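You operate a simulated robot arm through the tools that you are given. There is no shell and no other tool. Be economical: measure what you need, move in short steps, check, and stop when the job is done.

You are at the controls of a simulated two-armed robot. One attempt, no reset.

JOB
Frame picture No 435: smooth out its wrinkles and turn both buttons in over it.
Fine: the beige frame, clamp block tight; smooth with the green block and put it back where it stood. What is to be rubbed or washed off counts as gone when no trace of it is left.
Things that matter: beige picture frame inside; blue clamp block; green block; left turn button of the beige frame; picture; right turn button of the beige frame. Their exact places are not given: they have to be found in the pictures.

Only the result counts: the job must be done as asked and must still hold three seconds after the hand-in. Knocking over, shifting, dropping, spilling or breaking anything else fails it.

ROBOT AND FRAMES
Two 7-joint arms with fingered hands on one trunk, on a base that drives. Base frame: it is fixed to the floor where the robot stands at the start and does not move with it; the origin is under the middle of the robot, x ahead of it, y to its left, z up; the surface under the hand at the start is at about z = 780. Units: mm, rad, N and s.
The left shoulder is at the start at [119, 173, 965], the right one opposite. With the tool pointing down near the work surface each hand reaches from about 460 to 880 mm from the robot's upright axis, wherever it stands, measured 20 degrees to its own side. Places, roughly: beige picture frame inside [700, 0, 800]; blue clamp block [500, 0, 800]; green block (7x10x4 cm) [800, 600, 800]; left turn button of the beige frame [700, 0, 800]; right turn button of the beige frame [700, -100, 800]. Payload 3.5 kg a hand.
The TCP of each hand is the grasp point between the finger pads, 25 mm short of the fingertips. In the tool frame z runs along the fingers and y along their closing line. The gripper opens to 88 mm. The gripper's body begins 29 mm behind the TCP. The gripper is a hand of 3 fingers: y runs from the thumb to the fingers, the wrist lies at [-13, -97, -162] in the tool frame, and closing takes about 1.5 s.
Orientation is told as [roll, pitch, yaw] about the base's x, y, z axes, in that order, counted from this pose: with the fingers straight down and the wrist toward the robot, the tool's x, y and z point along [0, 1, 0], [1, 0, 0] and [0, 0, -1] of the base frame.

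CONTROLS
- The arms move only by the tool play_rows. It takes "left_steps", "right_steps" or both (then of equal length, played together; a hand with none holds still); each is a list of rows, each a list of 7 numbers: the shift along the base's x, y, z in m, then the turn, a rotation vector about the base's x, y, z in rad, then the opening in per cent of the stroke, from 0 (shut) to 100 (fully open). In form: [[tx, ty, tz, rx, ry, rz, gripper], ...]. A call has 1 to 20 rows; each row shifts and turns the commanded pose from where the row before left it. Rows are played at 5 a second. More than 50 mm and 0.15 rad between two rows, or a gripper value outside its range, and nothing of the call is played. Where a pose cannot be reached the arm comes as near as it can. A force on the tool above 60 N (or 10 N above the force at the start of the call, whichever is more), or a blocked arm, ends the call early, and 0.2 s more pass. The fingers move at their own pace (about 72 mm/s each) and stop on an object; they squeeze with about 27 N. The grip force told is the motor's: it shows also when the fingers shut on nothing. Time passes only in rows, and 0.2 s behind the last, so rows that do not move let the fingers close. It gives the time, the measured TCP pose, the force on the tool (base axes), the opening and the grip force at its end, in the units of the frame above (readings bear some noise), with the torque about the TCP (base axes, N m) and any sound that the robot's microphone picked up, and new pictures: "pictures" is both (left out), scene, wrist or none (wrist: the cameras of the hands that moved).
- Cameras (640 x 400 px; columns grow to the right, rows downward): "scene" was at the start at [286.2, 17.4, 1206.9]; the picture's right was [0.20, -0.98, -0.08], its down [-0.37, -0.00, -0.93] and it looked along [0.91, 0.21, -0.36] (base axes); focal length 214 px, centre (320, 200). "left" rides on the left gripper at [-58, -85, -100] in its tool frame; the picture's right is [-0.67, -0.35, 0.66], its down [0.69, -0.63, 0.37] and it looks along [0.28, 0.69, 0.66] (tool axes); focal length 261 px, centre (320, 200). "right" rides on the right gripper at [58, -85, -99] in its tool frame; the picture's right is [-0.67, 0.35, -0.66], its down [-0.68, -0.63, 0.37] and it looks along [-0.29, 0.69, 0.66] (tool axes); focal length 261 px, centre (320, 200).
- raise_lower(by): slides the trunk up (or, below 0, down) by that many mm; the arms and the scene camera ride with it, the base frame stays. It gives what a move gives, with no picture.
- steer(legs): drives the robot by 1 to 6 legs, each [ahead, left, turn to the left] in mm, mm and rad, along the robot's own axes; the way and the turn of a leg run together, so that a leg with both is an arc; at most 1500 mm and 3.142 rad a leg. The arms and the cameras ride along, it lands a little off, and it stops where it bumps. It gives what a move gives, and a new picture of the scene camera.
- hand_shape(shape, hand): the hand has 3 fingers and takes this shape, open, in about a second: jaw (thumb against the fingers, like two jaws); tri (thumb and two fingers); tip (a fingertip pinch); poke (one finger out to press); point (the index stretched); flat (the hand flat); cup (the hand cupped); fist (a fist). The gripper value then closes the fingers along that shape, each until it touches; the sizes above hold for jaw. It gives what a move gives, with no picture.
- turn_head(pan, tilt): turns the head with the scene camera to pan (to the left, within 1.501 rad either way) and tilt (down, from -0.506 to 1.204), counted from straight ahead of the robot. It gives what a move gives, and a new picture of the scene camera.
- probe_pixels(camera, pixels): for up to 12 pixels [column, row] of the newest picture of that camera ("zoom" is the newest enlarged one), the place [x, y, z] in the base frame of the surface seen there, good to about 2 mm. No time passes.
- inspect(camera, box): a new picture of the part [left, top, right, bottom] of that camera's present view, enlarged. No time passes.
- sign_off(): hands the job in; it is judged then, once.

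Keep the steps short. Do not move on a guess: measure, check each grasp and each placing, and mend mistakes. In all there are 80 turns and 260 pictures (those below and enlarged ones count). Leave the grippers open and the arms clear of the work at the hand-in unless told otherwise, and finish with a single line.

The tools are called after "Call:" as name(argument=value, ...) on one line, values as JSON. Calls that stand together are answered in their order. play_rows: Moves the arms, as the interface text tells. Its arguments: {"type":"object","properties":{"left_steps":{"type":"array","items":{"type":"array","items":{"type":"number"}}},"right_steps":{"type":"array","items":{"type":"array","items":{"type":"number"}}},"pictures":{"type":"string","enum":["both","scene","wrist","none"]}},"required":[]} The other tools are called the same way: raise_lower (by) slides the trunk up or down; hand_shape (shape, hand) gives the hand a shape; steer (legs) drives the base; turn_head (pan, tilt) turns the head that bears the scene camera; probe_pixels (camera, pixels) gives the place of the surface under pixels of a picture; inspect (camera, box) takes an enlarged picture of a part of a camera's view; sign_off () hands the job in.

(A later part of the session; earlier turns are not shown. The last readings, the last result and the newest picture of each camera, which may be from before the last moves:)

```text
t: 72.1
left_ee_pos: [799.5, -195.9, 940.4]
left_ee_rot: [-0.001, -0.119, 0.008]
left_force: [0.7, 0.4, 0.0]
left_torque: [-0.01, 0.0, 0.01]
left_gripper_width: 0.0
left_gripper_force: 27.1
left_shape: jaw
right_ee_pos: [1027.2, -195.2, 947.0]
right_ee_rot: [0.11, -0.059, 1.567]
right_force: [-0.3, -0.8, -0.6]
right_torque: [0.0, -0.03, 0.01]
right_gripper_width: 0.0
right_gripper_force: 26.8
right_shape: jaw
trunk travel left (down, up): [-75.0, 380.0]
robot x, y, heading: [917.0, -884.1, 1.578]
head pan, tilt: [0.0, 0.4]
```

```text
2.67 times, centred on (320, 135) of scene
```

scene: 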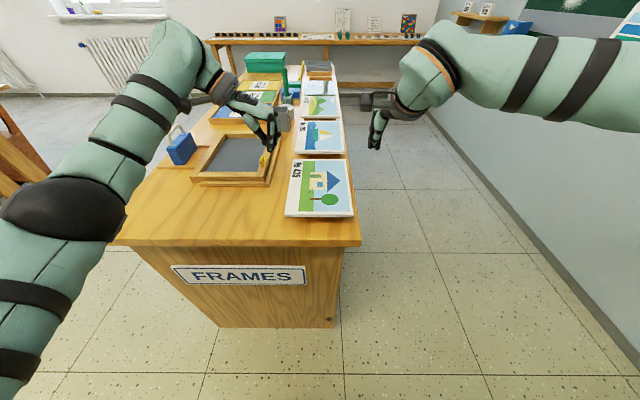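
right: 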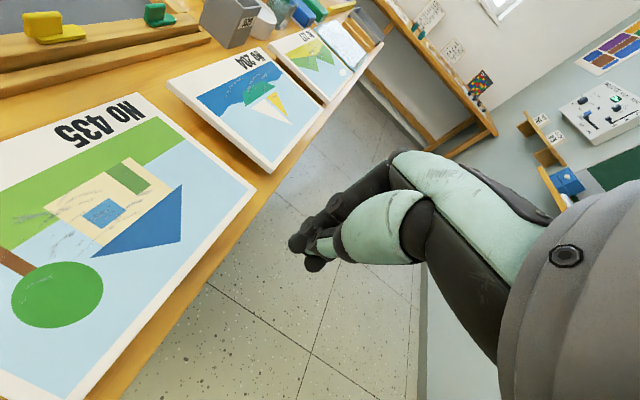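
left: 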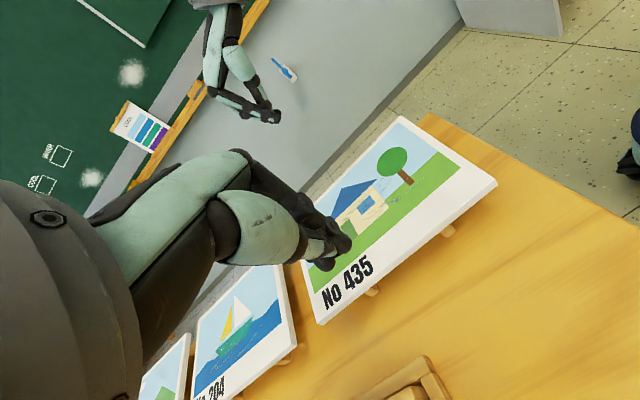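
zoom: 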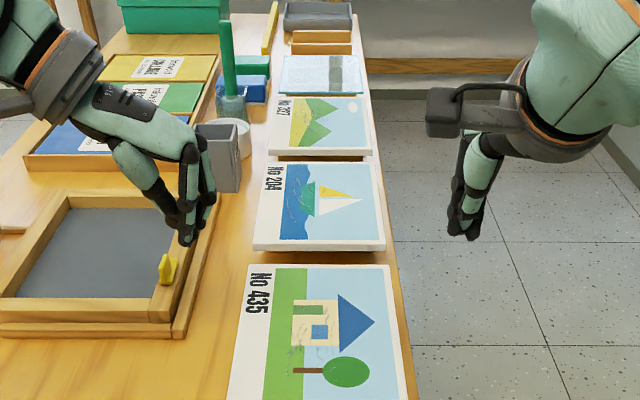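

Both hands flank the picture. Lower both to TCP z≈842 (outside the edges), then look.

Call:
play_rows(right_steps=[[0, 0, -0.026, 0, 0, 0, 0], [0, 0, -0.026, 0, 0, 0, 0], [0, 0, -0.026, 0, 0, 0, 0], [0, 0, -0.026, 0, 0, 0, 0], [0, 0, 0, 0, 0, 0, 0]], left_steps=[[0, 0, -0.025, 0, 0, 0, 0], [0, 0, -0.025, 0, 0, 0, 0], [0, 0, -0.024, 0, 0, 0, 0], [0, 0, -0.024, 0, 0, 0, 0], [0, 0, 0, 0, 0, 0, 0]], pictures="scene")

Call:
inspect(camera="scene", box=[250, 110, 400, 220])

```text
t: 73.3
left_ee_pos: [798.8, -194.8, 841.1]
left_ee_rot: [-0.002, -0.12, 0.009]
left_force: [0.6, 1.4, -0.2]
left_torque: [0.02, -0.02, 0.02]
left_gripper_width: 0.2
left_gripper_force: 27.3
left_shape: jaw
right_ee_pos: [1027.6, -193.9, 842.9]
right_ee_rot: [0.11, -0.058, 1.565]
right_force: [0.0, 0.5, -0.7]
right_torque: [-0.03, -0.02, -0.03]
right_gripper_width: 0.1
right_gripper_force: 27.2
right_shape: jaw
trunk travel left (down, up): [-75.0, 380.0]
robot x, y, heading: [916.3, -885.7, 1.576]
head pan, tilt: [0.0, 0.4]
```

scene: 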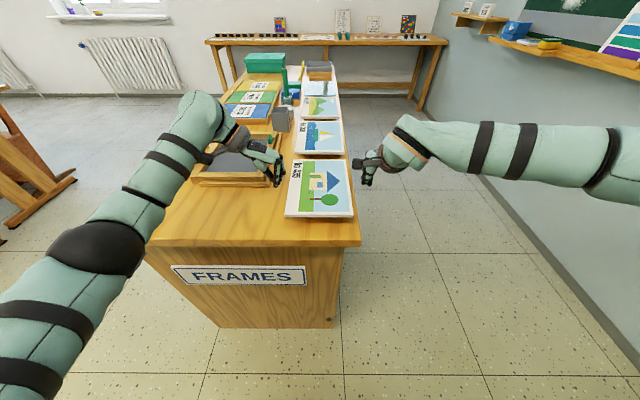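

```text
3.64 times, centred on (325, 165) of scene
```

zoom: 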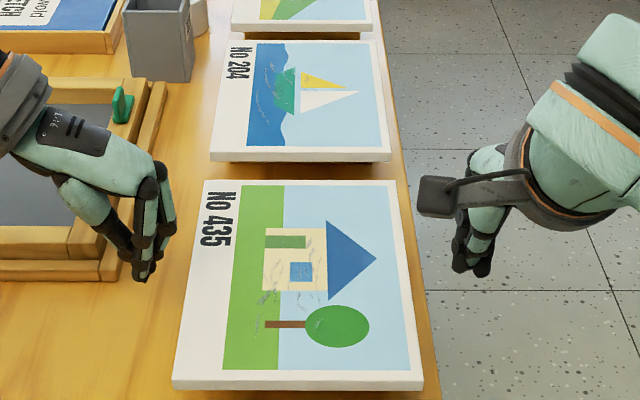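

Call:
probe_pixels(camera="zoom", pixels=[[140, 276], [152, 268], [166, 236], [462, 268], [484, 272], [458, 255], [460, 240], [178, 285], [412, 285]])

```text
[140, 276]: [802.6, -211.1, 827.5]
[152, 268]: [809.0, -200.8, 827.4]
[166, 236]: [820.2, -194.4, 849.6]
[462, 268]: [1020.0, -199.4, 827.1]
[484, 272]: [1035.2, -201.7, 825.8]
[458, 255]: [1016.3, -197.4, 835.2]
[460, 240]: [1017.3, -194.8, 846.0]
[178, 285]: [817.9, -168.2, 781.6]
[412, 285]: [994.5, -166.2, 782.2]
```

Tips reach to z≈824, so lower 12 mm, tilt the left hand more so its fingertips lead, and close most of the gap.

Call:
play_rows(right_steps=[[0, 0, -0.006, 0, 0, 0, 0], [0, 0, -0.007, 0, 0, 0, 0], [-0.01, 0, 0, 0, 0, 0, 0], [-0.012, 0, 0, 0, 0, 0, 0], [0, 0, 0, 0, 0, 0, 0]], left_steps=[[0, 0, 0, 0, -0.14, 0, 0], [0, 0, 0, 0, -0.14, 0, 0], [0, 0, -0.006, 0, 0, 0, 0], [0.004, 0, -0.005, 0, 0, 0, 0], [0, 0, 0, 0, 0, 0, 0]], pictures="scene")

Call:
inspect(camera="scene", box=[260, 120, 390, 215])

Call:
probe_pixels(camera="zoom", pixels=[[126, 270], [134, 262], [140, 250], [142, 235], [450, 265], [448, 255], [448, 245], [460, 278], [150, 220], [120, 278]])

```text
t: 74.5
left_ee_pos: [803.5, -196.5, 831.0]
left_ee_rot: [-0.003, -0.402, 0.009]
left_force: [0.0, 0.5, 0.1]
left_torque: [0.0, 0.04, 0.03]
left_gripper_width: 0.0
left_gripper_force: 27.1
left_shape: jaw
right_ee_pos: [1006.3, -195.6, 829.3]
right_ee_rot: [0.11, -0.056, 1.565]
right_force: [0.3, -0.9, -0.3]
right_torque: [0.0, -0.01, -0.04]
right_gripper_width: 0.2
right_gripper_force: 27.0
right_shape: jaw
trunk travel left (down, up): [-75.0, 380.0]
robot x, y, heading: [919.0, -882.4, 1.574]
head pan, tilt: [0.0, 0.4]
```

scene: 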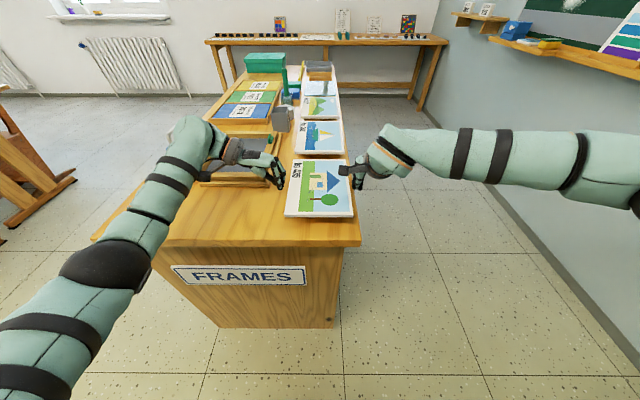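

```text
4.21 times, centred on (325, 168) of scene
```

zoom: 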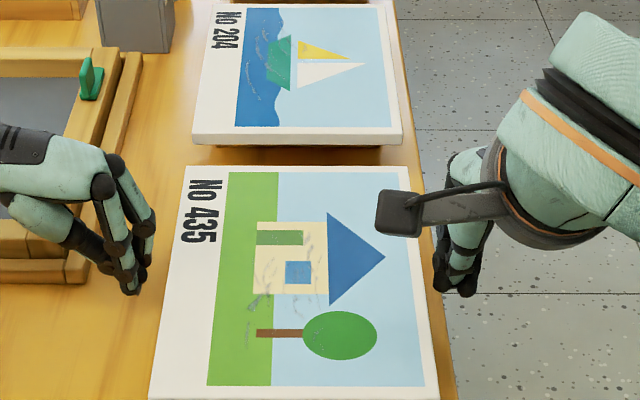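

```text
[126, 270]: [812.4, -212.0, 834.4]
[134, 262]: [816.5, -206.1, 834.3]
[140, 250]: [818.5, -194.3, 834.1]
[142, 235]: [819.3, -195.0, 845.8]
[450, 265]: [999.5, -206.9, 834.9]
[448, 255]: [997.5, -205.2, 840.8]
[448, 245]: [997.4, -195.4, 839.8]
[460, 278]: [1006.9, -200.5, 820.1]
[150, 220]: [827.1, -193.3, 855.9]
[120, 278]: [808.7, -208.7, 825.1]
```

Both about 15 mm from the edges. Slightly more tilt/lower, then creep in to contact.

Call:
play_rows(right_steps=[[0, 0, -0.002, 0, 0, 0, 0], [-0.003, 0, 0, 0, 0, 0, 0], [-0.003, 0, 0, 0, 0, 0, 0], [-0.003, 0, 0, 0, 0, 0, 0], [-0.003, 0, 0, 0, 0, 0, 0], [-0.003, 0, 0, 0, 0, 0, 0], [0, 0, 0, 0, 0, 0, 0]], left_steps=[[0, 0, -0.004, 0, -0.12, 0, 0], [0.003, 0, 0, 0, 0, 0, 0], [0.003, 0, 0, 0, 0, 0, 0], [0.003, 0, 0, 0, 0, 0, 0], [0.003, 0, 0, 0, 0, 0, 0], [0.001, 0, 0, 0, 0, 0, 0], [0, 0, 0, 0, 0, 0, 0]], pictures="scene")

Call:
inspect(camera="scene", box=[260, 120, 390, 215])

```text
t: 76.1
left_ee_pos: [817.0, -195.5, 826.7]
left_ee_rot: [-0.005, -0.518, 0.013]
left_force: [-23.8, -0.1, 1.4]
left_torque: [0.0, 0.19, 0.08]
left_gripper_width: 0.2
left_gripper_force: 26.5
left_shape: jaw
right_ee_pos: [992.3, -197.0, 825.9]
right_ee_rot: [0.107, -0.059, 1.562]
right_force: [24.5, -0.2, 0.5]
right_torque: [0.0, -0.11, -0.11]
right_gripper_width: 0.1
right_gripper_force: 26.8
right_shape: jaw
trunk travel left (down, up): [-75.0, 380.0]
robot x, y, heading: [915.9, -886.1, 1.582]
head pan, tilt: [0.0, 0.4]
```

scene: 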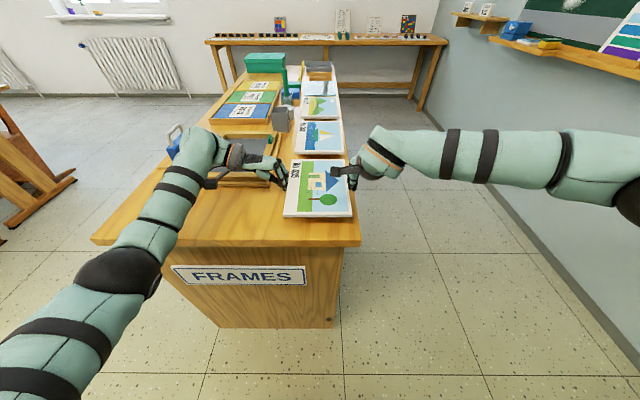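

```text
4.21 times, centred on (325, 168) of scene
```

zoom: 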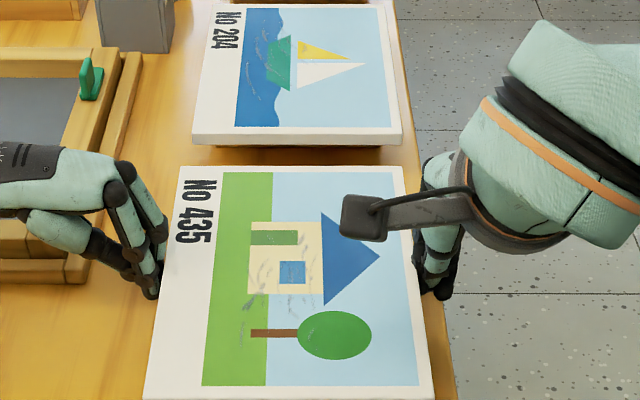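

Balanced squeeze of 24 N on both sides. Lift slowly 30 mm and check.

Call:
play_rows(right_steps=[[0, 0, 0.004, 0, 0, 0, 0], [0, 0, 0.006, 0, 0, 0, 0], [0, 0, 0.006, 0, 0, 0, 0], [0, 0, 0.007, 0, 0, 0, 0], [0, 0, 0.007, 0, 0, 0, 0]], left_steps=[[0, 0, 0.004, 0, 0, 0, 0], [0, 0, 0.006, 0, 0, 0, 0], [0, 0, 0.006, 0, 0, 0, 0], [0, 0, 0.007, 0, 0, 0, 0], [0, 0, 0.007, 0, 0, 0, 0]], pictures="both")

Call:
inspect(camera="scene", box=[260, 120, 390, 215])

Call:
probe_pixels(camera="zoom", pixels=[[170, 190], [390, 180], [170, 380], [400, 380], [280, 240], [170, 270], [400, 320]])

```text
t: 77.3
left_ee_pos: [816.0, -196.9, 856.0]
left_ee_rot: [-0.007, -0.52, 0.011]
left_force: [-31.0, -0.3, -0.8]
left_torque: [-0.06, 0.32, 0.17]
left_gripper_width: 0.0
left_gripper_force: 27.2
left_shape: jaw
right_ee_pos: [989.9, -194.9, 856.0]
right_ee_rot: [0.109, -0.057, 1.563]
right_force: [30.7, 0.2, 0.2]
right_torque: [0.01, -0.14, -0.15]
right_gripper_width: 0.1
right_gripper_force: 26.8
right_shape: jaw
trunk travel left (down, up): [-75.0, 380.0]
robot x, y, heading: [917.0, -885.7, 1.573]
head pan, tilt: [0.0, 0.4]
```

scene: 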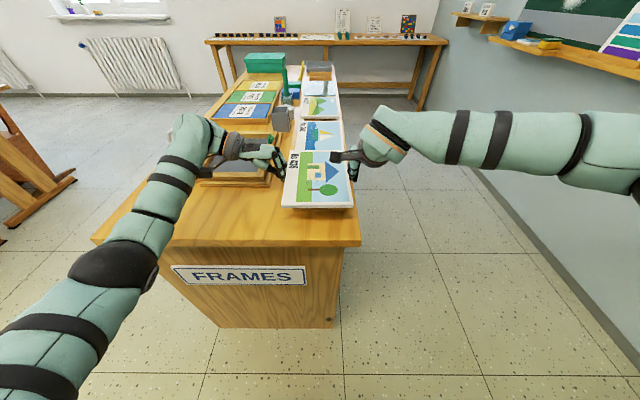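
right: 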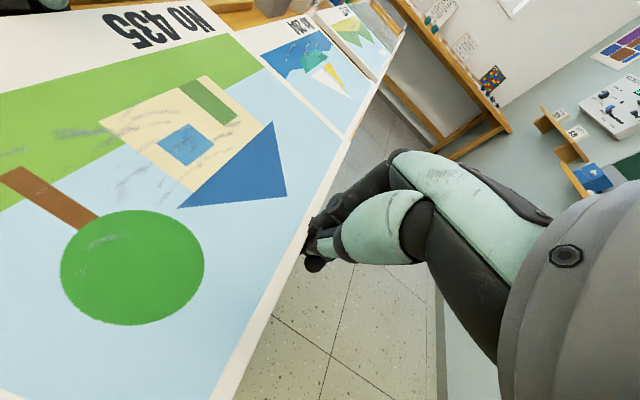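
left: 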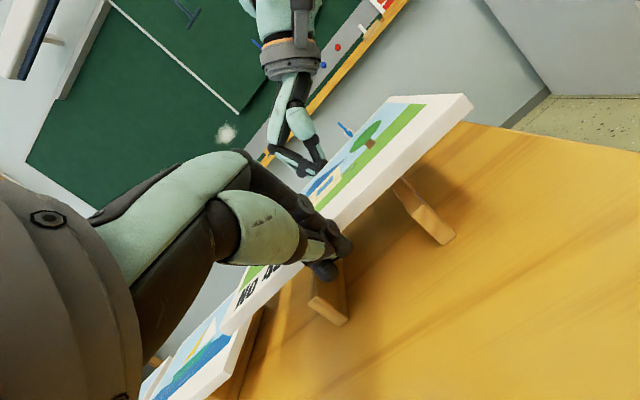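

```text
4.21 times, centred on (325, 168) of scene
```

zoom: 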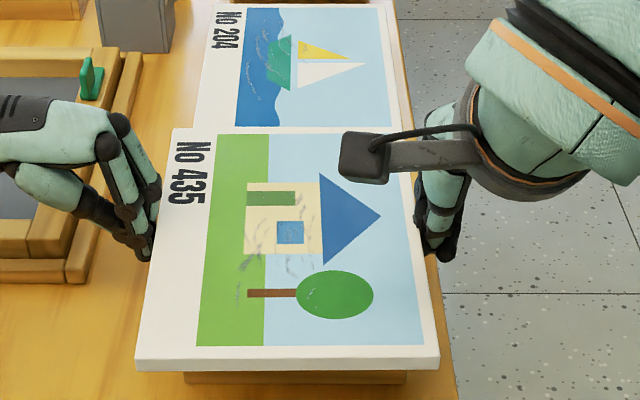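

```text
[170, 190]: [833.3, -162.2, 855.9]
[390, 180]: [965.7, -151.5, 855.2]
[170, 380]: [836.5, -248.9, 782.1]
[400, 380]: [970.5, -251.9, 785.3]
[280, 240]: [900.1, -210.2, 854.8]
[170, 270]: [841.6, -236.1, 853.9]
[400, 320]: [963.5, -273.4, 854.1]
```

The picture is held flat (top z≈855 all over). Lift another 52 mm.

Call:
play_rows(right_steps=[[0, 0, 0.0065, 0, 0, 0, 0], [0, 0, 0.0065, 0, 0, 0, 0], [0, 0, 0.0065, 0, 0, 0, 0], [0, 0, 0.0065, 0, 0, 0, 0], [0, 0, 0.0065, 0, 0, 0, 0], [0, 0, 0.0065, 0, 0, 0, 0], [0, 0, 0.0065, 0, 0, 0, 0], [0, 0, 0.0065, 0, 0, 0, 0]], left_steps=[[0, 0, 0.0065, 0, 0, 0, 0], [0, 0, 0.0065, 0, 0, 0, 0], [0, 0, 0.0065, 0, 0, 0, 0], [0, 0, 0.0065, 0, 0, 0, 0], [0, 0, 0.0065, 0, 0, 0, 0], [0, 0, 0.0065, 0, 0, 0, 0], [0, 0, 0.0065, 0, 0, 0, 0], [0, 0, 0.0065, 0, 0, 0, 0]], pictures="none")

Call:
steer(legs=[[0, 252, 0], [170, 0, 0]])

Call:
turn_head(pan=0.0, tilt=0.55)

Call:
inspect(camera="scene", box=[230, 60, 410, 190])

```text
t: 79.1
left_ee_pos: [817.4, -196.9, 908.4]
left_ee_rot: [-0.006, -0.519, 0.008]
left_force: [-26.0, -0.7, 0.1]
left_torque: [-0.01, 0.27, 0.16]
left_gripper_width: 0.0
left_gripper_force: 27.5
left_shape: jaw
right_ee_pos: [989.1, -195.6, 908.3]
right_ee_rot: [0.112, -0.059, 1.566]
right_force: [26.4, -0.4, 0.6]
right_torque: [0.0, -0.11, -0.11]
right_gripper_width: 0.1
right_gripper_force: 26.8
right_shape: jaw
trunk travel left (down, up): [-75.0, 380.0]
robot x, y, heading: [915.8, -882.9, 1.578]
head pan, tilt: [0.0, 0.4]
```

```text
t: 82.0
left_ee_pos: [563.7, -26.9, 907.1]
left_ee_rot: [-0.006, -0.521, 0.01]
left_force: [-25.8, -0.1, -1.5]
left_torque: [-0.01, 0.25, 0.13]
left_gripper_width: 0.0
left_gripper_force: 26.9
left_shape: jaw
right_ee_pos: [737.4, -25.2, 907.0]
right_ee_rot: [0.111, -0.058, 1.565]
right_force: [26.0, 0.1, -0.3]
right_torque: [-0.01, -0.1, -0.14]
right_gripper_width: 0.0
right_gripper_force: 27.6
right_shape: jaw
trunk travel left (down, up): [-75.0, 380.0]
robot x, y, heading: [666.2, -716.1, 1.582]
head pan, tilt: [0.0, 0.4]
```

scene: 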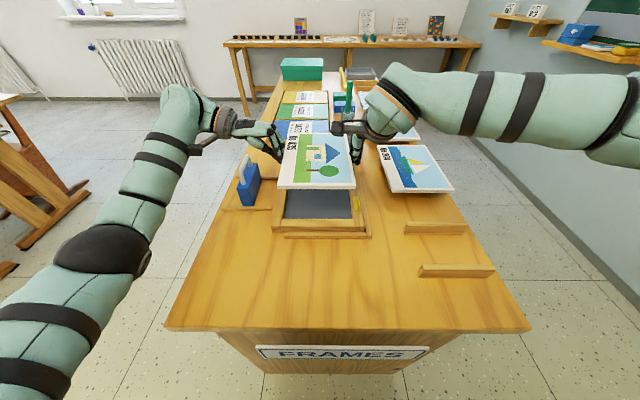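

```text
t: 82.7
left_ee_pos: [562.6, -27.4, 908.7]
left_ee_rot: [-0.004, -0.52, 0.013]
left_force: [-19.7, -0.5, -0.8]
left_torque: [-0.02, 0.2, 0.09]
left_gripper_width: 0.0
left_gripper_force: 27.0
left_shape: jaw
right_ee_pos: [737.4, -26.1, 906.2]
right_ee_rot: [0.111, -0.057, 1.563]
right_force: [19.4, -0.9, -0.3]
right_torque: [-0.02, -0.08, -0.09]
right_gripper_width: 0.2
right_gripper_force: 27.5
right_shape: jaw
trunk travel left (down, up): [-75.0, 380.0]
robot x, y, heading: [665.6, -714.7, 1.574]
head pan, tilt: [0.0, 0.55]
```

scene: 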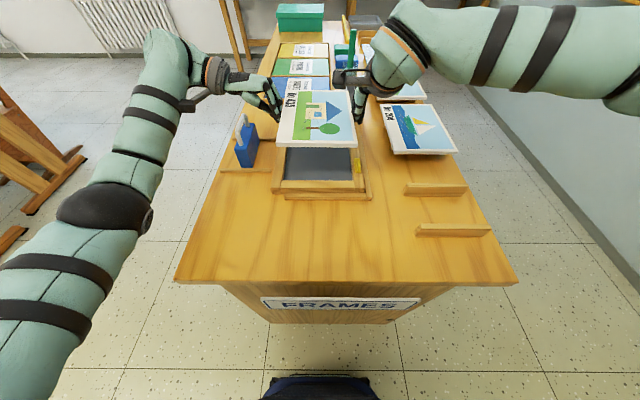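

```text
3.08 times, centred on (320, 125) of scene
```

zoom: 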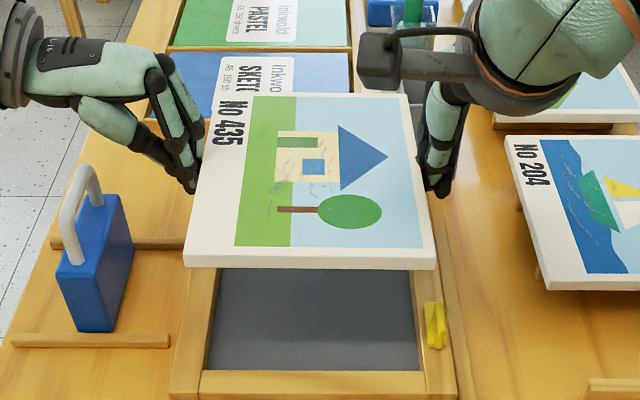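

Carried over the frame. Measure the picture's edges for alignment with the recess (x 576–734, y 93…−126).

Call:
probe_pixels(camera="zoom", pixels=[[190, 246], [188, 240], [430, 246], [432, 250], [300, 250], [260, 98], [380, 98], [404, 100], [215, 170], [412, 170], [310, 258], [200, 262]])

```text
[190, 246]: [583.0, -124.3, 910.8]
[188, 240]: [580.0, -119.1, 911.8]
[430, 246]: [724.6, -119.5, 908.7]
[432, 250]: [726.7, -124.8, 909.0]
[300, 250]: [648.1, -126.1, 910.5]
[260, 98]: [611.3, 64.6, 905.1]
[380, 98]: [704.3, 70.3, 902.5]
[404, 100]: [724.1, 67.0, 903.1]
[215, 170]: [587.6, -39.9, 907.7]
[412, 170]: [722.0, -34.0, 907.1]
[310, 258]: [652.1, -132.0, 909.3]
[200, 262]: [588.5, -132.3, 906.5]
```

Board at x≈579.5–728, y −130…+80. Shift +8 mm in y, +1 mm in x, and lower 70 mm.

Call:
play_rows(right_steps=[[0.001, 0.004, 0, 0, 0, 0, 0], [0, 0.004, 0, 0, 0, 0, 0], [0, 0, -0.01, 0, 0, 0, 0], [0, 0, -0.01, 0, 0, 0, 0], [0, 0, -0.01, 0, 0, 0, 0], [0, 0, -0.01, 0, 0, 0, 0], [0, 0, -0.01, 0, 0, 0, 0], [0, 0, -0.01, 0, 0, 0, 0], [0, 0, -0.01, 0, 0, 0, 0]], left_steps=[[0.001, 0.004, 0, 0, 0, 0, 0], [0, 0.004, 0, 0, 0, 0, 0], [0, 0, -0.01, 0, 0, 0, 0], [0, 0, -0.01, 0, 0, 0, 0], [0, 0, -0.01, 0, 0, 0, 0], [0, 0, -0.01, 0, 0, 0, 0], [0, 0, -0.01, 0, 0, 0, 0], [0, 0, -0.01, 0, 0, 0, 0], [0, 0, -0.01, 0, 0, 0, 0]], pictures="both")

Call:
inspect(camera="scene", box=[240, 75, 400, 205])

Call:
probe_pixels(camera="zoom", pixels=[[180, 270], [420, 270], [300, 278], [300, 284], [250, 118], [380, 118], [190, 200], [425, 200], [160, 200], [440, 205], [170, 325], [430, 325]])

```text
t: 84.7
left_ee_pos: [564.3, -18.7, 842.9]
left_ee_rot: [0.002, -0.522, 0.006]
left_force: [-27.5, 9.0, 19.6]
left_torque: [-0.03, 1.9, -0.55]
left_gripper_width: 0.2
left_gripper_force: 26.9
left_shape: jaw
right_ee_pos: [739.2, -19.4, 839.2]
right_ee_rot: [0.11, -0.06, 1.567]
right_force: [26.1, 1.0, 0.3]
right_torque: [-0.03, -0.08, -0.1]
right_gripper_width: 0.0
right_gripper_force: 26.7
right_shape: jaw
trunk travel left (down, up): [-75.0, 380.0]
robot x, y, heading: [665.8, -721.1, 1.574]
head pan, tilt: [0.0, 0.55]
```

scene: 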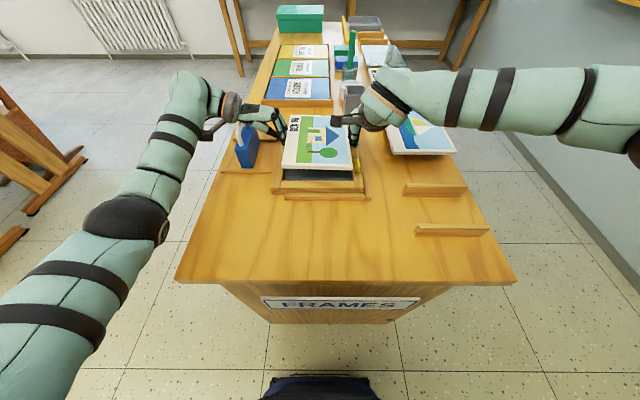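
right: 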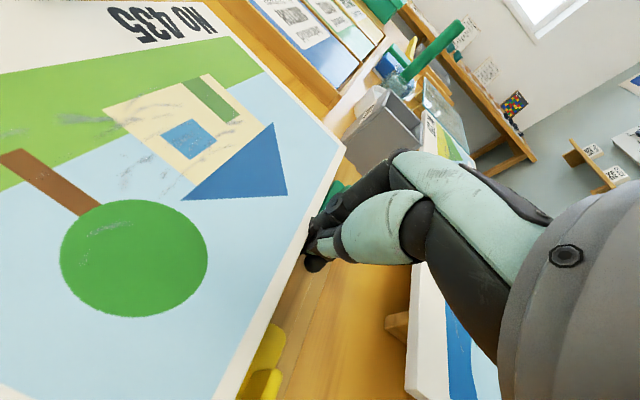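
left: 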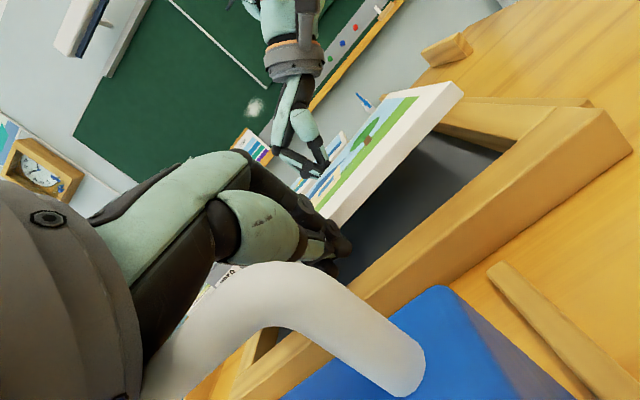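

```text
3.08 times, centred on (320, 140) of scene
```

zoom: 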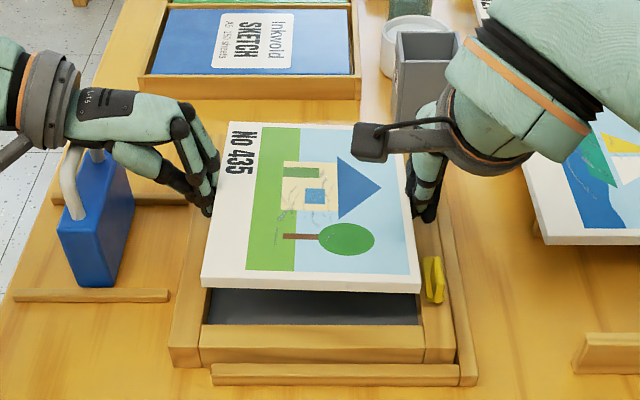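

```text
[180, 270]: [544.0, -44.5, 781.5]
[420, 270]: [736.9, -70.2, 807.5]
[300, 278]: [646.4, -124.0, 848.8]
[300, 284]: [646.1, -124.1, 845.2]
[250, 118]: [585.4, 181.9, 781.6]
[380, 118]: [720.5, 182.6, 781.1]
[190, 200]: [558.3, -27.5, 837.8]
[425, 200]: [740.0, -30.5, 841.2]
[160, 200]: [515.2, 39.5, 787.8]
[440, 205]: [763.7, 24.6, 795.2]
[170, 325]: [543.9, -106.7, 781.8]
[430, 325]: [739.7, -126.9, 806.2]
```

The left hand's underside touches the blue handle (19 N up), so I untilt it a bit with compensation, lower a few more mm, and look before releasing.

Call:
play_rows(left_steps=[[0.0008, 0, 0.0009, 0, 0.06, 0, 0], [0.0008, 0, 0.0009, 0, 0.06, 0, 0], [0, 0, -0.002, 0, 0, 0, 0], [0, 0, -0.002, 0, 0, 0, 0], [0, 0, 0, 0, 0, 0, 0]], right_steps=[[0, 0, 0, 0, 0, 0, 0], [0, 0, 0, 0, 0, 0, 0], [0, 0, -0.002, 0, 0, 0, 0], [0, 0, -0.002, 0, 0, 0, 0], [0, 0, 0, 0, 0, 0, 0]], pictures="scene")

Call:
inspect(camera="scene", box=[260, 95, 380, 190])

Call:
probe_pixels(camera="zoom", pixels=[[172, 280], [180, 270], [430, 285], [436, 280], [300, 290], [200, 100], [400, 110], [180, 200], [420, 200], [290, 310]])

```text
t: 85.8
left_ee_pos: [565.5, -18.3, 835.5]
left_ee_rot: [-0.004, -0.402, 0.01]
left_force: [-24.3, 0.3, -1.8]
left_torque: [0.0, 0.2, 0.09]
left_gripper_width: 0.0
left_gripper_force: 27.2
left_shape: jaw
right_ee_pos: [738.1, -17.9, 833.8]
right_ee_rot: [0.109, -0.058, 1.566]
right_force: [24.9, -0.9, 0.0]
right_torque: [0.0, -0.14, -0.15]
right_gripper_width: 0.1
right_gripper_force: 27.9
right_shape: jaw
trunk travel left (down, up): [-75.0, 380.0]
robot x, y, heading: [663.6, -714.3, 1.573]
head pan, tilt: [0.0, 0.55]
```

scene: 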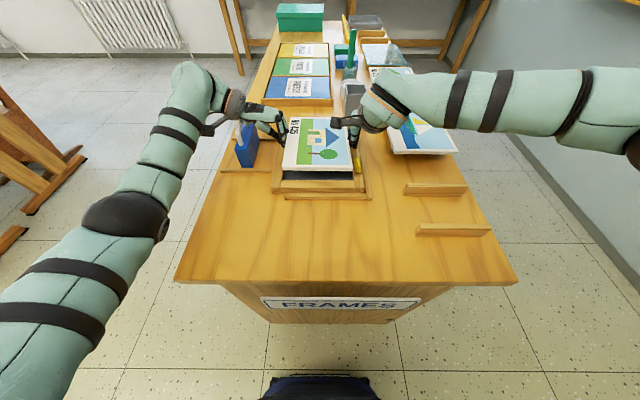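

```text
4.21 times, centred on (320, 142) of scene
```

zoom: 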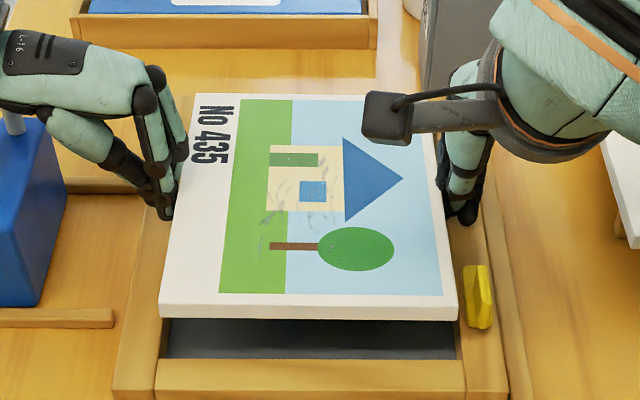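

```text
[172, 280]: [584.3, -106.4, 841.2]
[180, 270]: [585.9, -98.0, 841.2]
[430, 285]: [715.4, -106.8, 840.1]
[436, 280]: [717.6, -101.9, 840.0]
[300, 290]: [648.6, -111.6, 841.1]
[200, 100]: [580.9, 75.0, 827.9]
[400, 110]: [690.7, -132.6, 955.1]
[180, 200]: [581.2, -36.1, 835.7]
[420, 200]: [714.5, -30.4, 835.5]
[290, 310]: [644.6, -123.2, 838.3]
```

Aligned: edges 579.7–727 in x (recess 576–734), y −123…+87 (recess −126…92). Nudge +1 mm in x,y and release by moving both hands apart at once, then rise.

Call:
play_rows(left_steps=[[0.001, 0.0015, 0, 0, 0, 0, 0], [0, 0, 0, 0, 0, 0, 0], [-0.013, 0, 0, 0, 0, 0, 0], [-0.006, 0, 0.02, 0, 0, 0, 0], [0, 0, 0.04, 0, 0, 0, 0], [0, 0, 0.045, 0, 0.1, 0, 0], [0, 0, 0.045, 0, 0.1, 0, 0], [0, 0, 0.02, 0, 0.1, 0, 0], [0, 0, 0, 0, 0.1, 0, 0]], right_steps=[[0.001, 0.0015, 0, 0, 0, 0, 0], [0, 0, 0, 0, 0, 0, 0], [0.013, 0, 0, 0, 0, 0, 0], [0.006, 0, 0.02, 0, 0, 0, 0], [0, 0, 0.04, 0, 0, 0, 0], [0, 0, 0.045, 0, 0, 0, 0], [0, 0, 0.045, 0, 0, 0, 0], [0.02, 0, 0.02, 0, 0, 0, 0], [0.03, 0, 0, 0, 0, 0, 0]], pictures="scene")

Call:
inspect(camera="scene", box=[230, 75, 400, 205])

Call:
probe_pixels(camera="zoom", pixels=[[220, 300], [400, 300], [220, 180], [390, 180], [300, 250], [300, 330]])

```text
t: 87.8
left_ee_pos: [540.6, -19.8, 1002.4]
left_ee_rot: [0.002, 0.002, 0.011]
left_force: [-0.3, -0.2, -0.5]
left_torque: [-0.02, 0.02, 0.02]
left_gripper_width: 0.0
left_gripper_force: 27.4
left_shape: jaw
left hand out of reach, approached as far as the arm can: row 9
right_ee_pos: [808.4, -16.4, 1001.8]
right_ee_rot: [0.108, -0.059, 1.566]
right_force: [0.4, -0.7, 0.0]
right_torque: [0.0, 0.01, -0.01]
right_gripper_width: 0.0
right_gripper_force: 26.7
right_shape: jaw
trunk travel left (down, up): [-75.0, 380.0]
robot x, y, heading: [664.7, -713.8, 1.576]
head pan, tilt: [0.0, 0.55]
```

scene: 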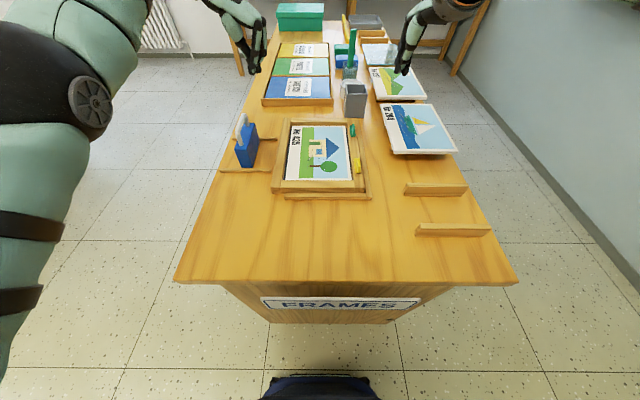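

```text
3.08 times, centred on (315, 140) of scene
```

zoom: 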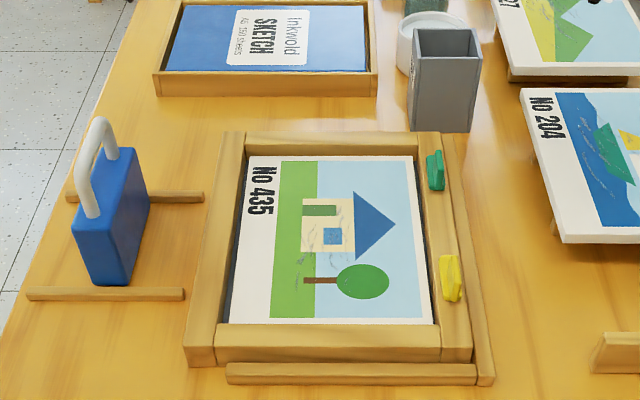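

```text
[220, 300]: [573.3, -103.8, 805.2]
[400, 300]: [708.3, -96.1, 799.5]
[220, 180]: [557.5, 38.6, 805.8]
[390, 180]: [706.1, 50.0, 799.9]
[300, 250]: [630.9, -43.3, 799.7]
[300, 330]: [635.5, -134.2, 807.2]
```

The picture lies flat in the recess (z≈800). Now the clamp: locate the handle bar.

Call:
probe_pixels(camera="zoom", pixels=[[98, 122], [86, 150], [84, 180], [108, 130], [92, 135], [112, 170], [125, 230]])

```text
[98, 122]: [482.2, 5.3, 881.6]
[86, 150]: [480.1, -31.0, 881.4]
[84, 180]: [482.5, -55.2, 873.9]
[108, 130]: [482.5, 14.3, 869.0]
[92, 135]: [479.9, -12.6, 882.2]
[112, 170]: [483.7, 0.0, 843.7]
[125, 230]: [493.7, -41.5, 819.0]
```

Shift the base to the earlier good stance for the clamp, then lower the left hand on the handle.

Call:
steer(legs=[[30, 85, 0]])

```text
t: 89.0
left_ee_pos: [450.4, 10.1, 1002.6]
left_ee_rot: [0.003, -0.001, 0.015]
left_force: [-0.3, 0.5, 0.5]
left_torque: [-0.01, -0.03, -0.02]
left_gripper_width: 0.2
left_gripper_force: 26.9
left_shape: jaw
right_ee_pos: [721.8, 13.3, 1002.8]
right_ee_rot: [0.111, -0.056, 1.567]
right_force: [-1.0, 0.2, -1.1]
right_torque: [0.0, -0.01, 0.0]
right_gripper_width: 0.0
right_gripper_force: 27.0
right_shape: jaw
trunk travel left (down, up): [-75.0, 380.0]
robot x, y, heading: [581.2, -682.2, 1.58]
head pan, tilt: [0.0, 0.55]
```

scene: 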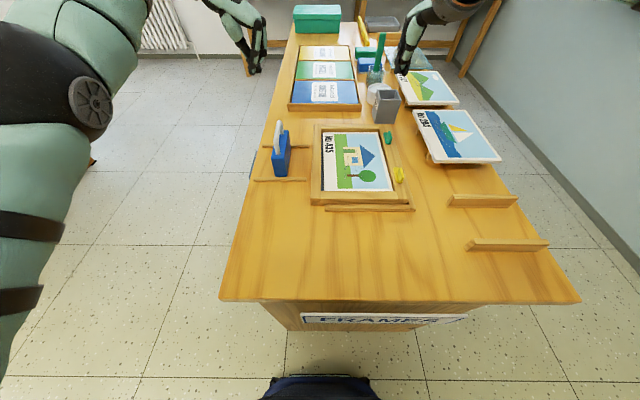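

Descend, grip the bar, and push 46 mm forward.

Call:
play_rows(left_steps=[[0.0155, -0.015, -0.03, 0, 0, 0, 100], [0.0155, -0.015, -0.035, 0, 0, 0, 100], [0, 0, -0.03, 0, 0, 0, 100], [0, 0, -0.03, 0, 0, 0, 100], [0, 0, 0, 0, 0, 0, 100], [0, 0, 0, 0, 0, 0, 0], [0, 0, 0, 0, 0, 0, 0], [0, 0, 0, 0, 0, 0, 0], [0, 0, 0, 0, 0, 0, 0], [0, 0, 0, 0, 0, 0, 0], [0, 0, 0, 0, 0, 0, 0], [0, 0, 0, 0, 0, 0, 0], [0, 0, -0.002, 0, 0, 0, 0], [0.008, 0, 0, 0, 0, 0, 0], [0.008, 0, 0, 0, 0, 0, 0], [0.008, 0, 0, 0, 0, 0, 0], [0.008, 0, 0, 0, 0, 0, 0], [0.008, 0, 0, 0, 0, 0, 0], [0.006, 0, 0, 0, 0, 0, 0]], pictures="scene")

Call:
inspect(camera="scene", box=[230, 100, 420, 220])

```text
t: 93.0
left_ee_pos: [528.7, -21.1, 876.3]
left_ee_rot: [0.004, 0.0, 0.012]
left_force: [-1.5, 0.0, -4.6]
left_torque: [0.03, -0.03, 0.04]
left_gripper_width: 0.2
left_gripper_force: 27.2
left_shape: jaw
right_ee_pos: [719.9, 12.4, 1002.0]
right_ee_rot: [0.11, -0.057, 1.567]
right_force: [-0.7, 0.3, -0.1]
right_torque: [-0.02, -0.01, 0.02]
right_gripper_width: 0.2
right_gripper_force: 26.9
right_shape: jaw
trunk travel left (down, up): [-75.0, 380.0]
robot x, y, heading: [580.9, -683.8, 1.58]
head pan, tilt: [0.0, 0.55]
```

scene: 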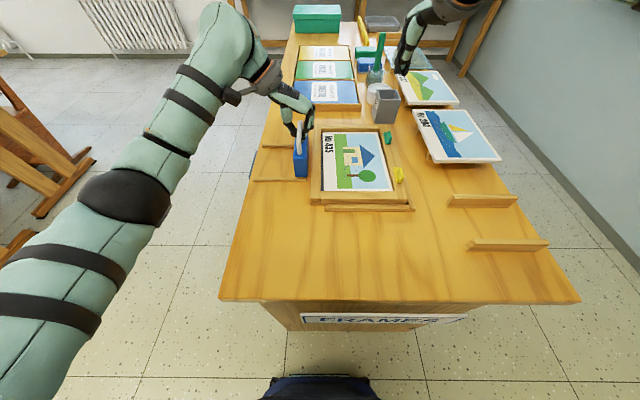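

```text
3.33 times, centred on (325, 160) of scene
```

zoom: 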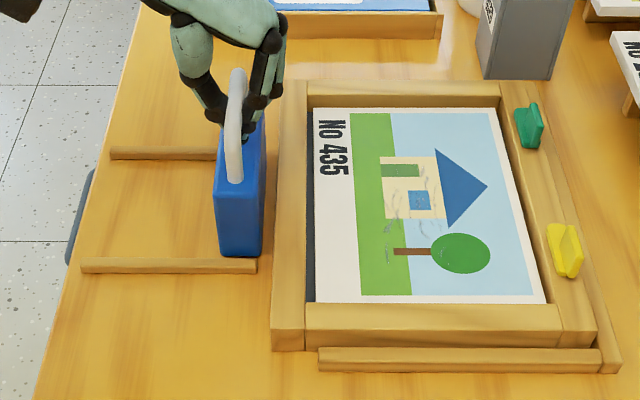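

Push the last bit until tight (~35 N), then ease, open and rise.

Call:
play_rows(left_steps=[[0.004, 0, 0, 0, 0, 0, 0], [0.003, 0, 0, 0, 0, 0, 0], [0.003, 0, 0, 0, 0, 0, 0], [0.003, 0, 0, 0, 0, 0, 0], [0.003, 0, 0, 0, 0, 0, 0], [0, 0, 0, 0, 0, 0, 0], [-0.004, 0, 0, 0, 0, 0, 30], [0, 0, 0, 0, 0, 0, 100], [0, 0, 0, 0, 0, 0, 100], [0, 0, 0, 0, 0, 0, 100], [0, 0, 0, 0, 0, 0, 100], [0, 0, 0.03, 0, 0, 0, 100], [0, 0, 0.04, 0, 0, 0, 100], [0, 0, 0.045, 0, 0, 0, 100], [-0.03, 0, 0.04, 0, 0, 0, 100], [-0.04, 0, 0.03, 0, 0, 0, 100]], pictures="scene")

Call:
inspect(camera="scene", box=[260, 110, 420, 220])

Call:
probe_pixels(camera="zoom", pixels=[[144, 110], [145, 200], [160, 220], [170, 100], [185, 60], [185, 280], [130, 90], [125, 160]])

```text
t: 96.4
left_ee_pos: [470.5, -22.3, 1064.3]
left_ee_rot: [0.004, -0.001, 0.013]
left_force: [0.3, -1.1, 0.1]
left_torque: [0.03, -0.01, 0.03]
left_gripper_width: 87.8
left_gripper_force: 0.2
left_shape: jaw
right_ee_pos: [721.1, 11.7, 1003.2]
right_ee_rot: [0.109, -0.059, 1.567]
right_force: [0.6, 0.8, -0.3]
right_torque: [0.03, -0.01, 0.01]
right_gripper_width: 0.0
right_gripper_force: 26.8
right_shape: jaw
trunk travel left (down, up): [-75.0, 380.0]
robot x, y, heading: [581.2, -687.2, 1.581]
head pan, tilt: [0.0, 0.55]
```

scene: 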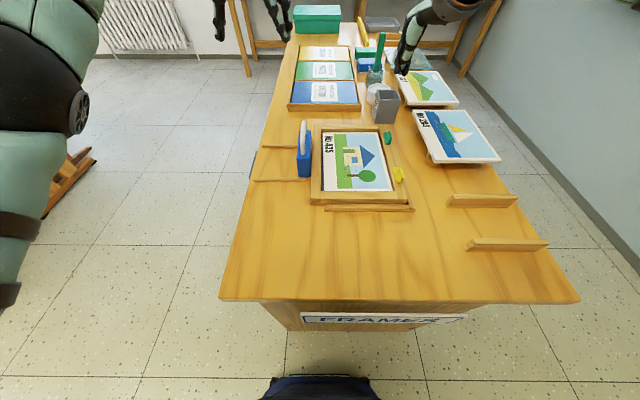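

```text
3.64 times, centred on (340, 165) of scene
```

zoom: 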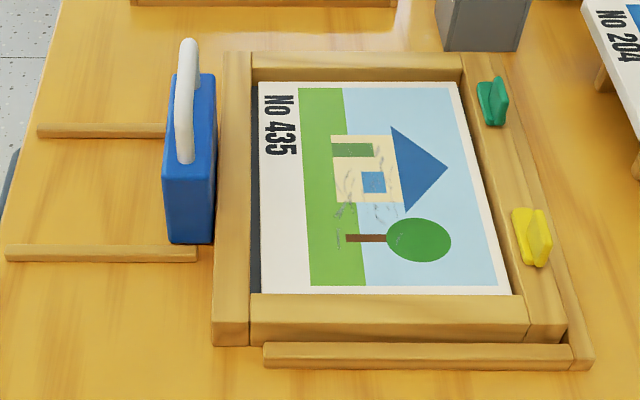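

```text
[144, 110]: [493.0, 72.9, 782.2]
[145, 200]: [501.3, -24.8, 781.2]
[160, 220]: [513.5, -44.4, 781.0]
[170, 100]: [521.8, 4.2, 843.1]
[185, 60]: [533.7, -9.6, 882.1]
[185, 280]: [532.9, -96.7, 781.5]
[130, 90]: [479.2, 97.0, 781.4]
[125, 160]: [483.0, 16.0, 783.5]
```

Clamp is tight again and the picture lies in place. Now fetch the green block: raise the trunk for clearance, drive round to the front left.

Call:
raise_lower(by=90)

Call:
steer(legs=[[0, 481, 0], [0, 0, -1.58], [0, 1217, 0]])

Call:
turn_head(pan=0.1, tilt=0.65)

```text
t: 97.6
left_ee_pos: [471.3, -68.9, 1232.2]
left_ee_rot: [0.121, 0.001, 0.014]
left_force: [-0.3, 0.4, -0.2]
left_torque: [-0.04, -0.04, 0.0]
left_gripper_width: 87.7
left_gripper_force: 0.1
left_shape: jaw
right_ee_pos: [720.8, 14.1, 1092.2]
right_ee_rot: [0.11, -0.058, 1.571]
right_force: [0.4, 0.3, -0.2]
right_torque: [-0.01, -0.01, 0.0]
right_gripper_width: 0.0
right_gripper_force: 27.5
right_shape: jaw
trunk travel left (down, up): [-165.0, 290.0]
robot x, y, heading: [582.1, -684.0, 1.58]
head pan, tilt: [0.0, 0.55]
```

```text
t: 110.0
left_ee_pos: [766.6, 587.7, 1231.8]
left_ee_rot: [0.125, 0.0, -1.621]
left_force: [-0.4, 0.3, -0.1]
left_torque: [-0.01, 0.02, -0.03]
left_gripper_width: 87.9
left_gripper_force: 0.1
left_shape: jaw
right_ee_pos: [834.3, 332.9, 1092.7]
right_ee_rot: [0.111, -0.057, -0.065]
right_force: [-0.2, 0.1, -0.9]
right_torque: [-0.04, -0.02, 0.02]
right_gripper_width: 0.3
right_gripper_force: 26.9
right_shape: jaw
trunk travel left (down, up): [-165.0, 290.0]
robot x, y, heading: [146.8, 516.5, -0.052]
head pan, tilt: [0.0, 0.55]
```

scene: 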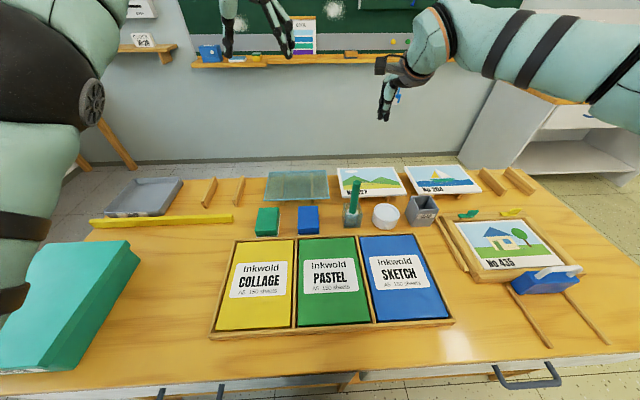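

```text
t: 110.7
left_ee_pos: [766.7, 586.0, 1233.6]
left_ee_rot: [0.124, -0.001, -1.62]
left_force: [-0.1, -0.3, -0.6]
left_torque: [0.0, 0.03, 0.02]
left_gripper_width: 87.6
left_gripper_force: 0.1
left_shape: jaw
right_ee_pos: [834.3, 332.9, 1093.0]
right_ee_rot: [0.111, -0.056, -0.064]
right_force: [-1.5, -0.4, -0.4]
right_torque: [0.03, 0.04, -0.03]
right_gripper_width: 0.0
right_gripper_force: 26.7
right_shape: jaw
trunk travel left (down, up): [-165.0, 290.0]
robot x, y, heading: [145.2, 516.7, -0.05]
head pan, tilt: [0.099, 0.649]
```

scene: 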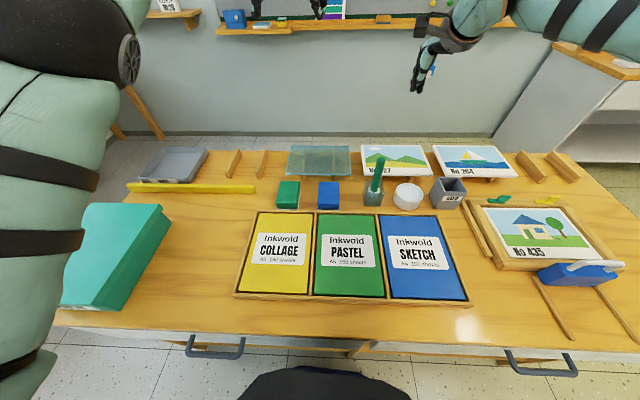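

Measure the green block (288,195).

Call:
inspect(camera="scene", box=[250, 165, 370, 225])

Call:
probe_pixels(camera="scene", pixels=[[279, 183], [298, 182], [278, 202], [298, 203], [288, 192], [288, 207], [299, 207], [321, 185], [321, 200], [318, 207], [276, 207], [290, 180]])

```text
5.33 times, centred on (310, 195) of scene
```

zoom: 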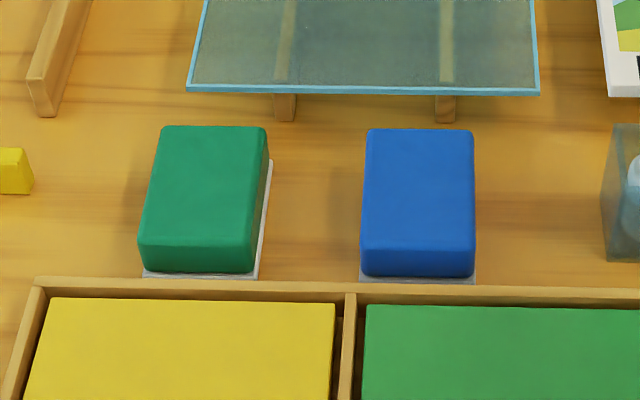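

```text
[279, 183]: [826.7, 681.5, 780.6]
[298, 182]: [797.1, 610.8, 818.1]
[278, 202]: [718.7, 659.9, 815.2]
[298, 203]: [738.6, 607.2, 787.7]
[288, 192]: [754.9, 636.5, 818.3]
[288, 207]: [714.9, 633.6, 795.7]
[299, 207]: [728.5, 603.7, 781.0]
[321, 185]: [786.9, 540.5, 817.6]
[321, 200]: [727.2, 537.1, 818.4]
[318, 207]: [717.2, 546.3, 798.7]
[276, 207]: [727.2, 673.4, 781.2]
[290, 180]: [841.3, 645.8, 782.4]
```

Call:
probe_pixels(camera="zoom", pixels=[[152, 200], [256, 200], [200, 240], [200, 132], [148, 225], [250, 225], [260, 230], [268, 215], [200, 265], [195, 275], [167, 132], [258, 132]])

```text
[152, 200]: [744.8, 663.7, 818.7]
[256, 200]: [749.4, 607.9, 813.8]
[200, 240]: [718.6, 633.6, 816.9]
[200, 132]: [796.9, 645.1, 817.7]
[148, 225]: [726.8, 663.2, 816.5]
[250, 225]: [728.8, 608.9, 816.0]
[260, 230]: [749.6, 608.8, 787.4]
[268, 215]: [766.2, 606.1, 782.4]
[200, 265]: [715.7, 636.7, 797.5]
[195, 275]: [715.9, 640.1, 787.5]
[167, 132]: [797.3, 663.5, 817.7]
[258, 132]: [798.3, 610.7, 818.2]
```

Green block: x≈716–801, y≈606–671, z 781–818, centre (758,638). Lower the left hand above it with the turn corrected.

Call:
play_rows(left_steps=[[-0.001, 0.0065, -0.041, 0.0008, 0.0155, 0.006, 100], [-0.001, 0.0065, -0.041, 0.0008, 0.0155, 0.006, 100], [-0.001, 0.0065, -0.041, 0.0008, 0.0155, 0.006, 100], [-0.001, 0.0065, -0.041, 0.0008, 0.0155, 0.006, 100], [-0.001, 0.0065, -0.041, 0.0008, 0.0155, 0.006, 100], [-0.001, 0.0065, -0.041, 0.0008, 0.0155, 0.006, 100], [-0.001, 0.0065, -0.041, 0.0008, 0.0155, 0.006, 100], [-0.001, 0.0065, -0.041, 0.0008, 0.0155, 0.006, 100], [0, 0, 0, 0, 0, 0, 100]])

Call:
inspect(camera="scene", box=[220, 130, 380, 230])

```text
t: 112.7
left_ee_pos: [759.7, 639.0, 905.6]
left_ee_rot: [0.001, 0.005, -1.571]
left_force: [-0.6, -0.7, -0.8]
left_torque: [0.02, 0.02, 0.05]
left_gripper_width: 88.0
left_gripper_force: 0.1
left_shape: jaw
right_ee_pos: [832.9, 331.7, 1093.0]
right_ee_rot: [0.111, -0.058, -0.065]
right_force: [0.1, 0.5, -0.5]
right_torque: [0.03, -0.01, -0.01]
right_gripper_width: 0.0
right_gripper_force: 27.0
right_shape: jaw
trunk travel left (down, up): [-165.0, 290.0]
robot x, y, heading: [147.8, 514.8, -0.056]
head pan, tilt: [0.099, 0.649]
```

scene: 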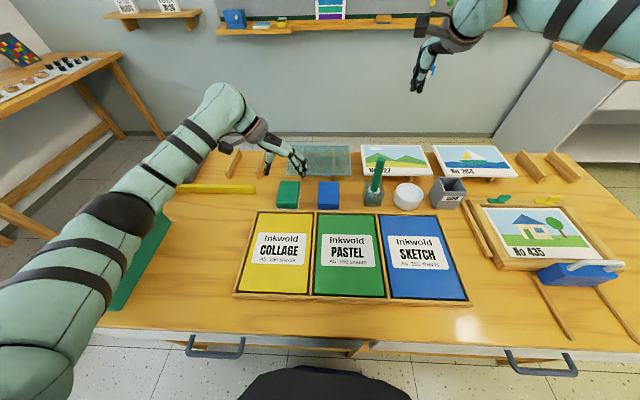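
left: 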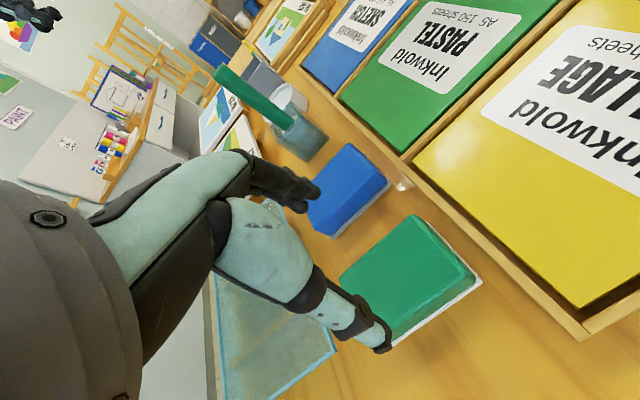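

```text
4.00 times, centred on (300, 180) of scene
```

zoom: 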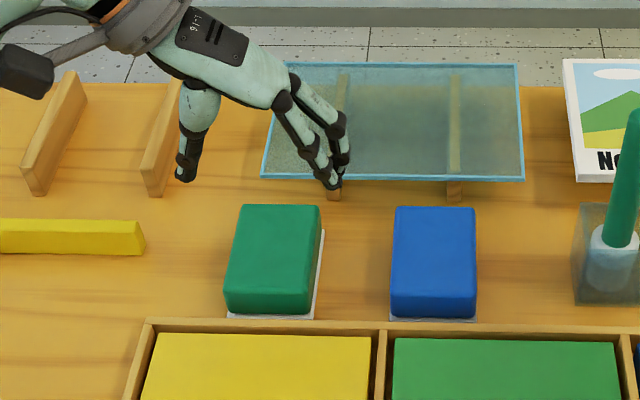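

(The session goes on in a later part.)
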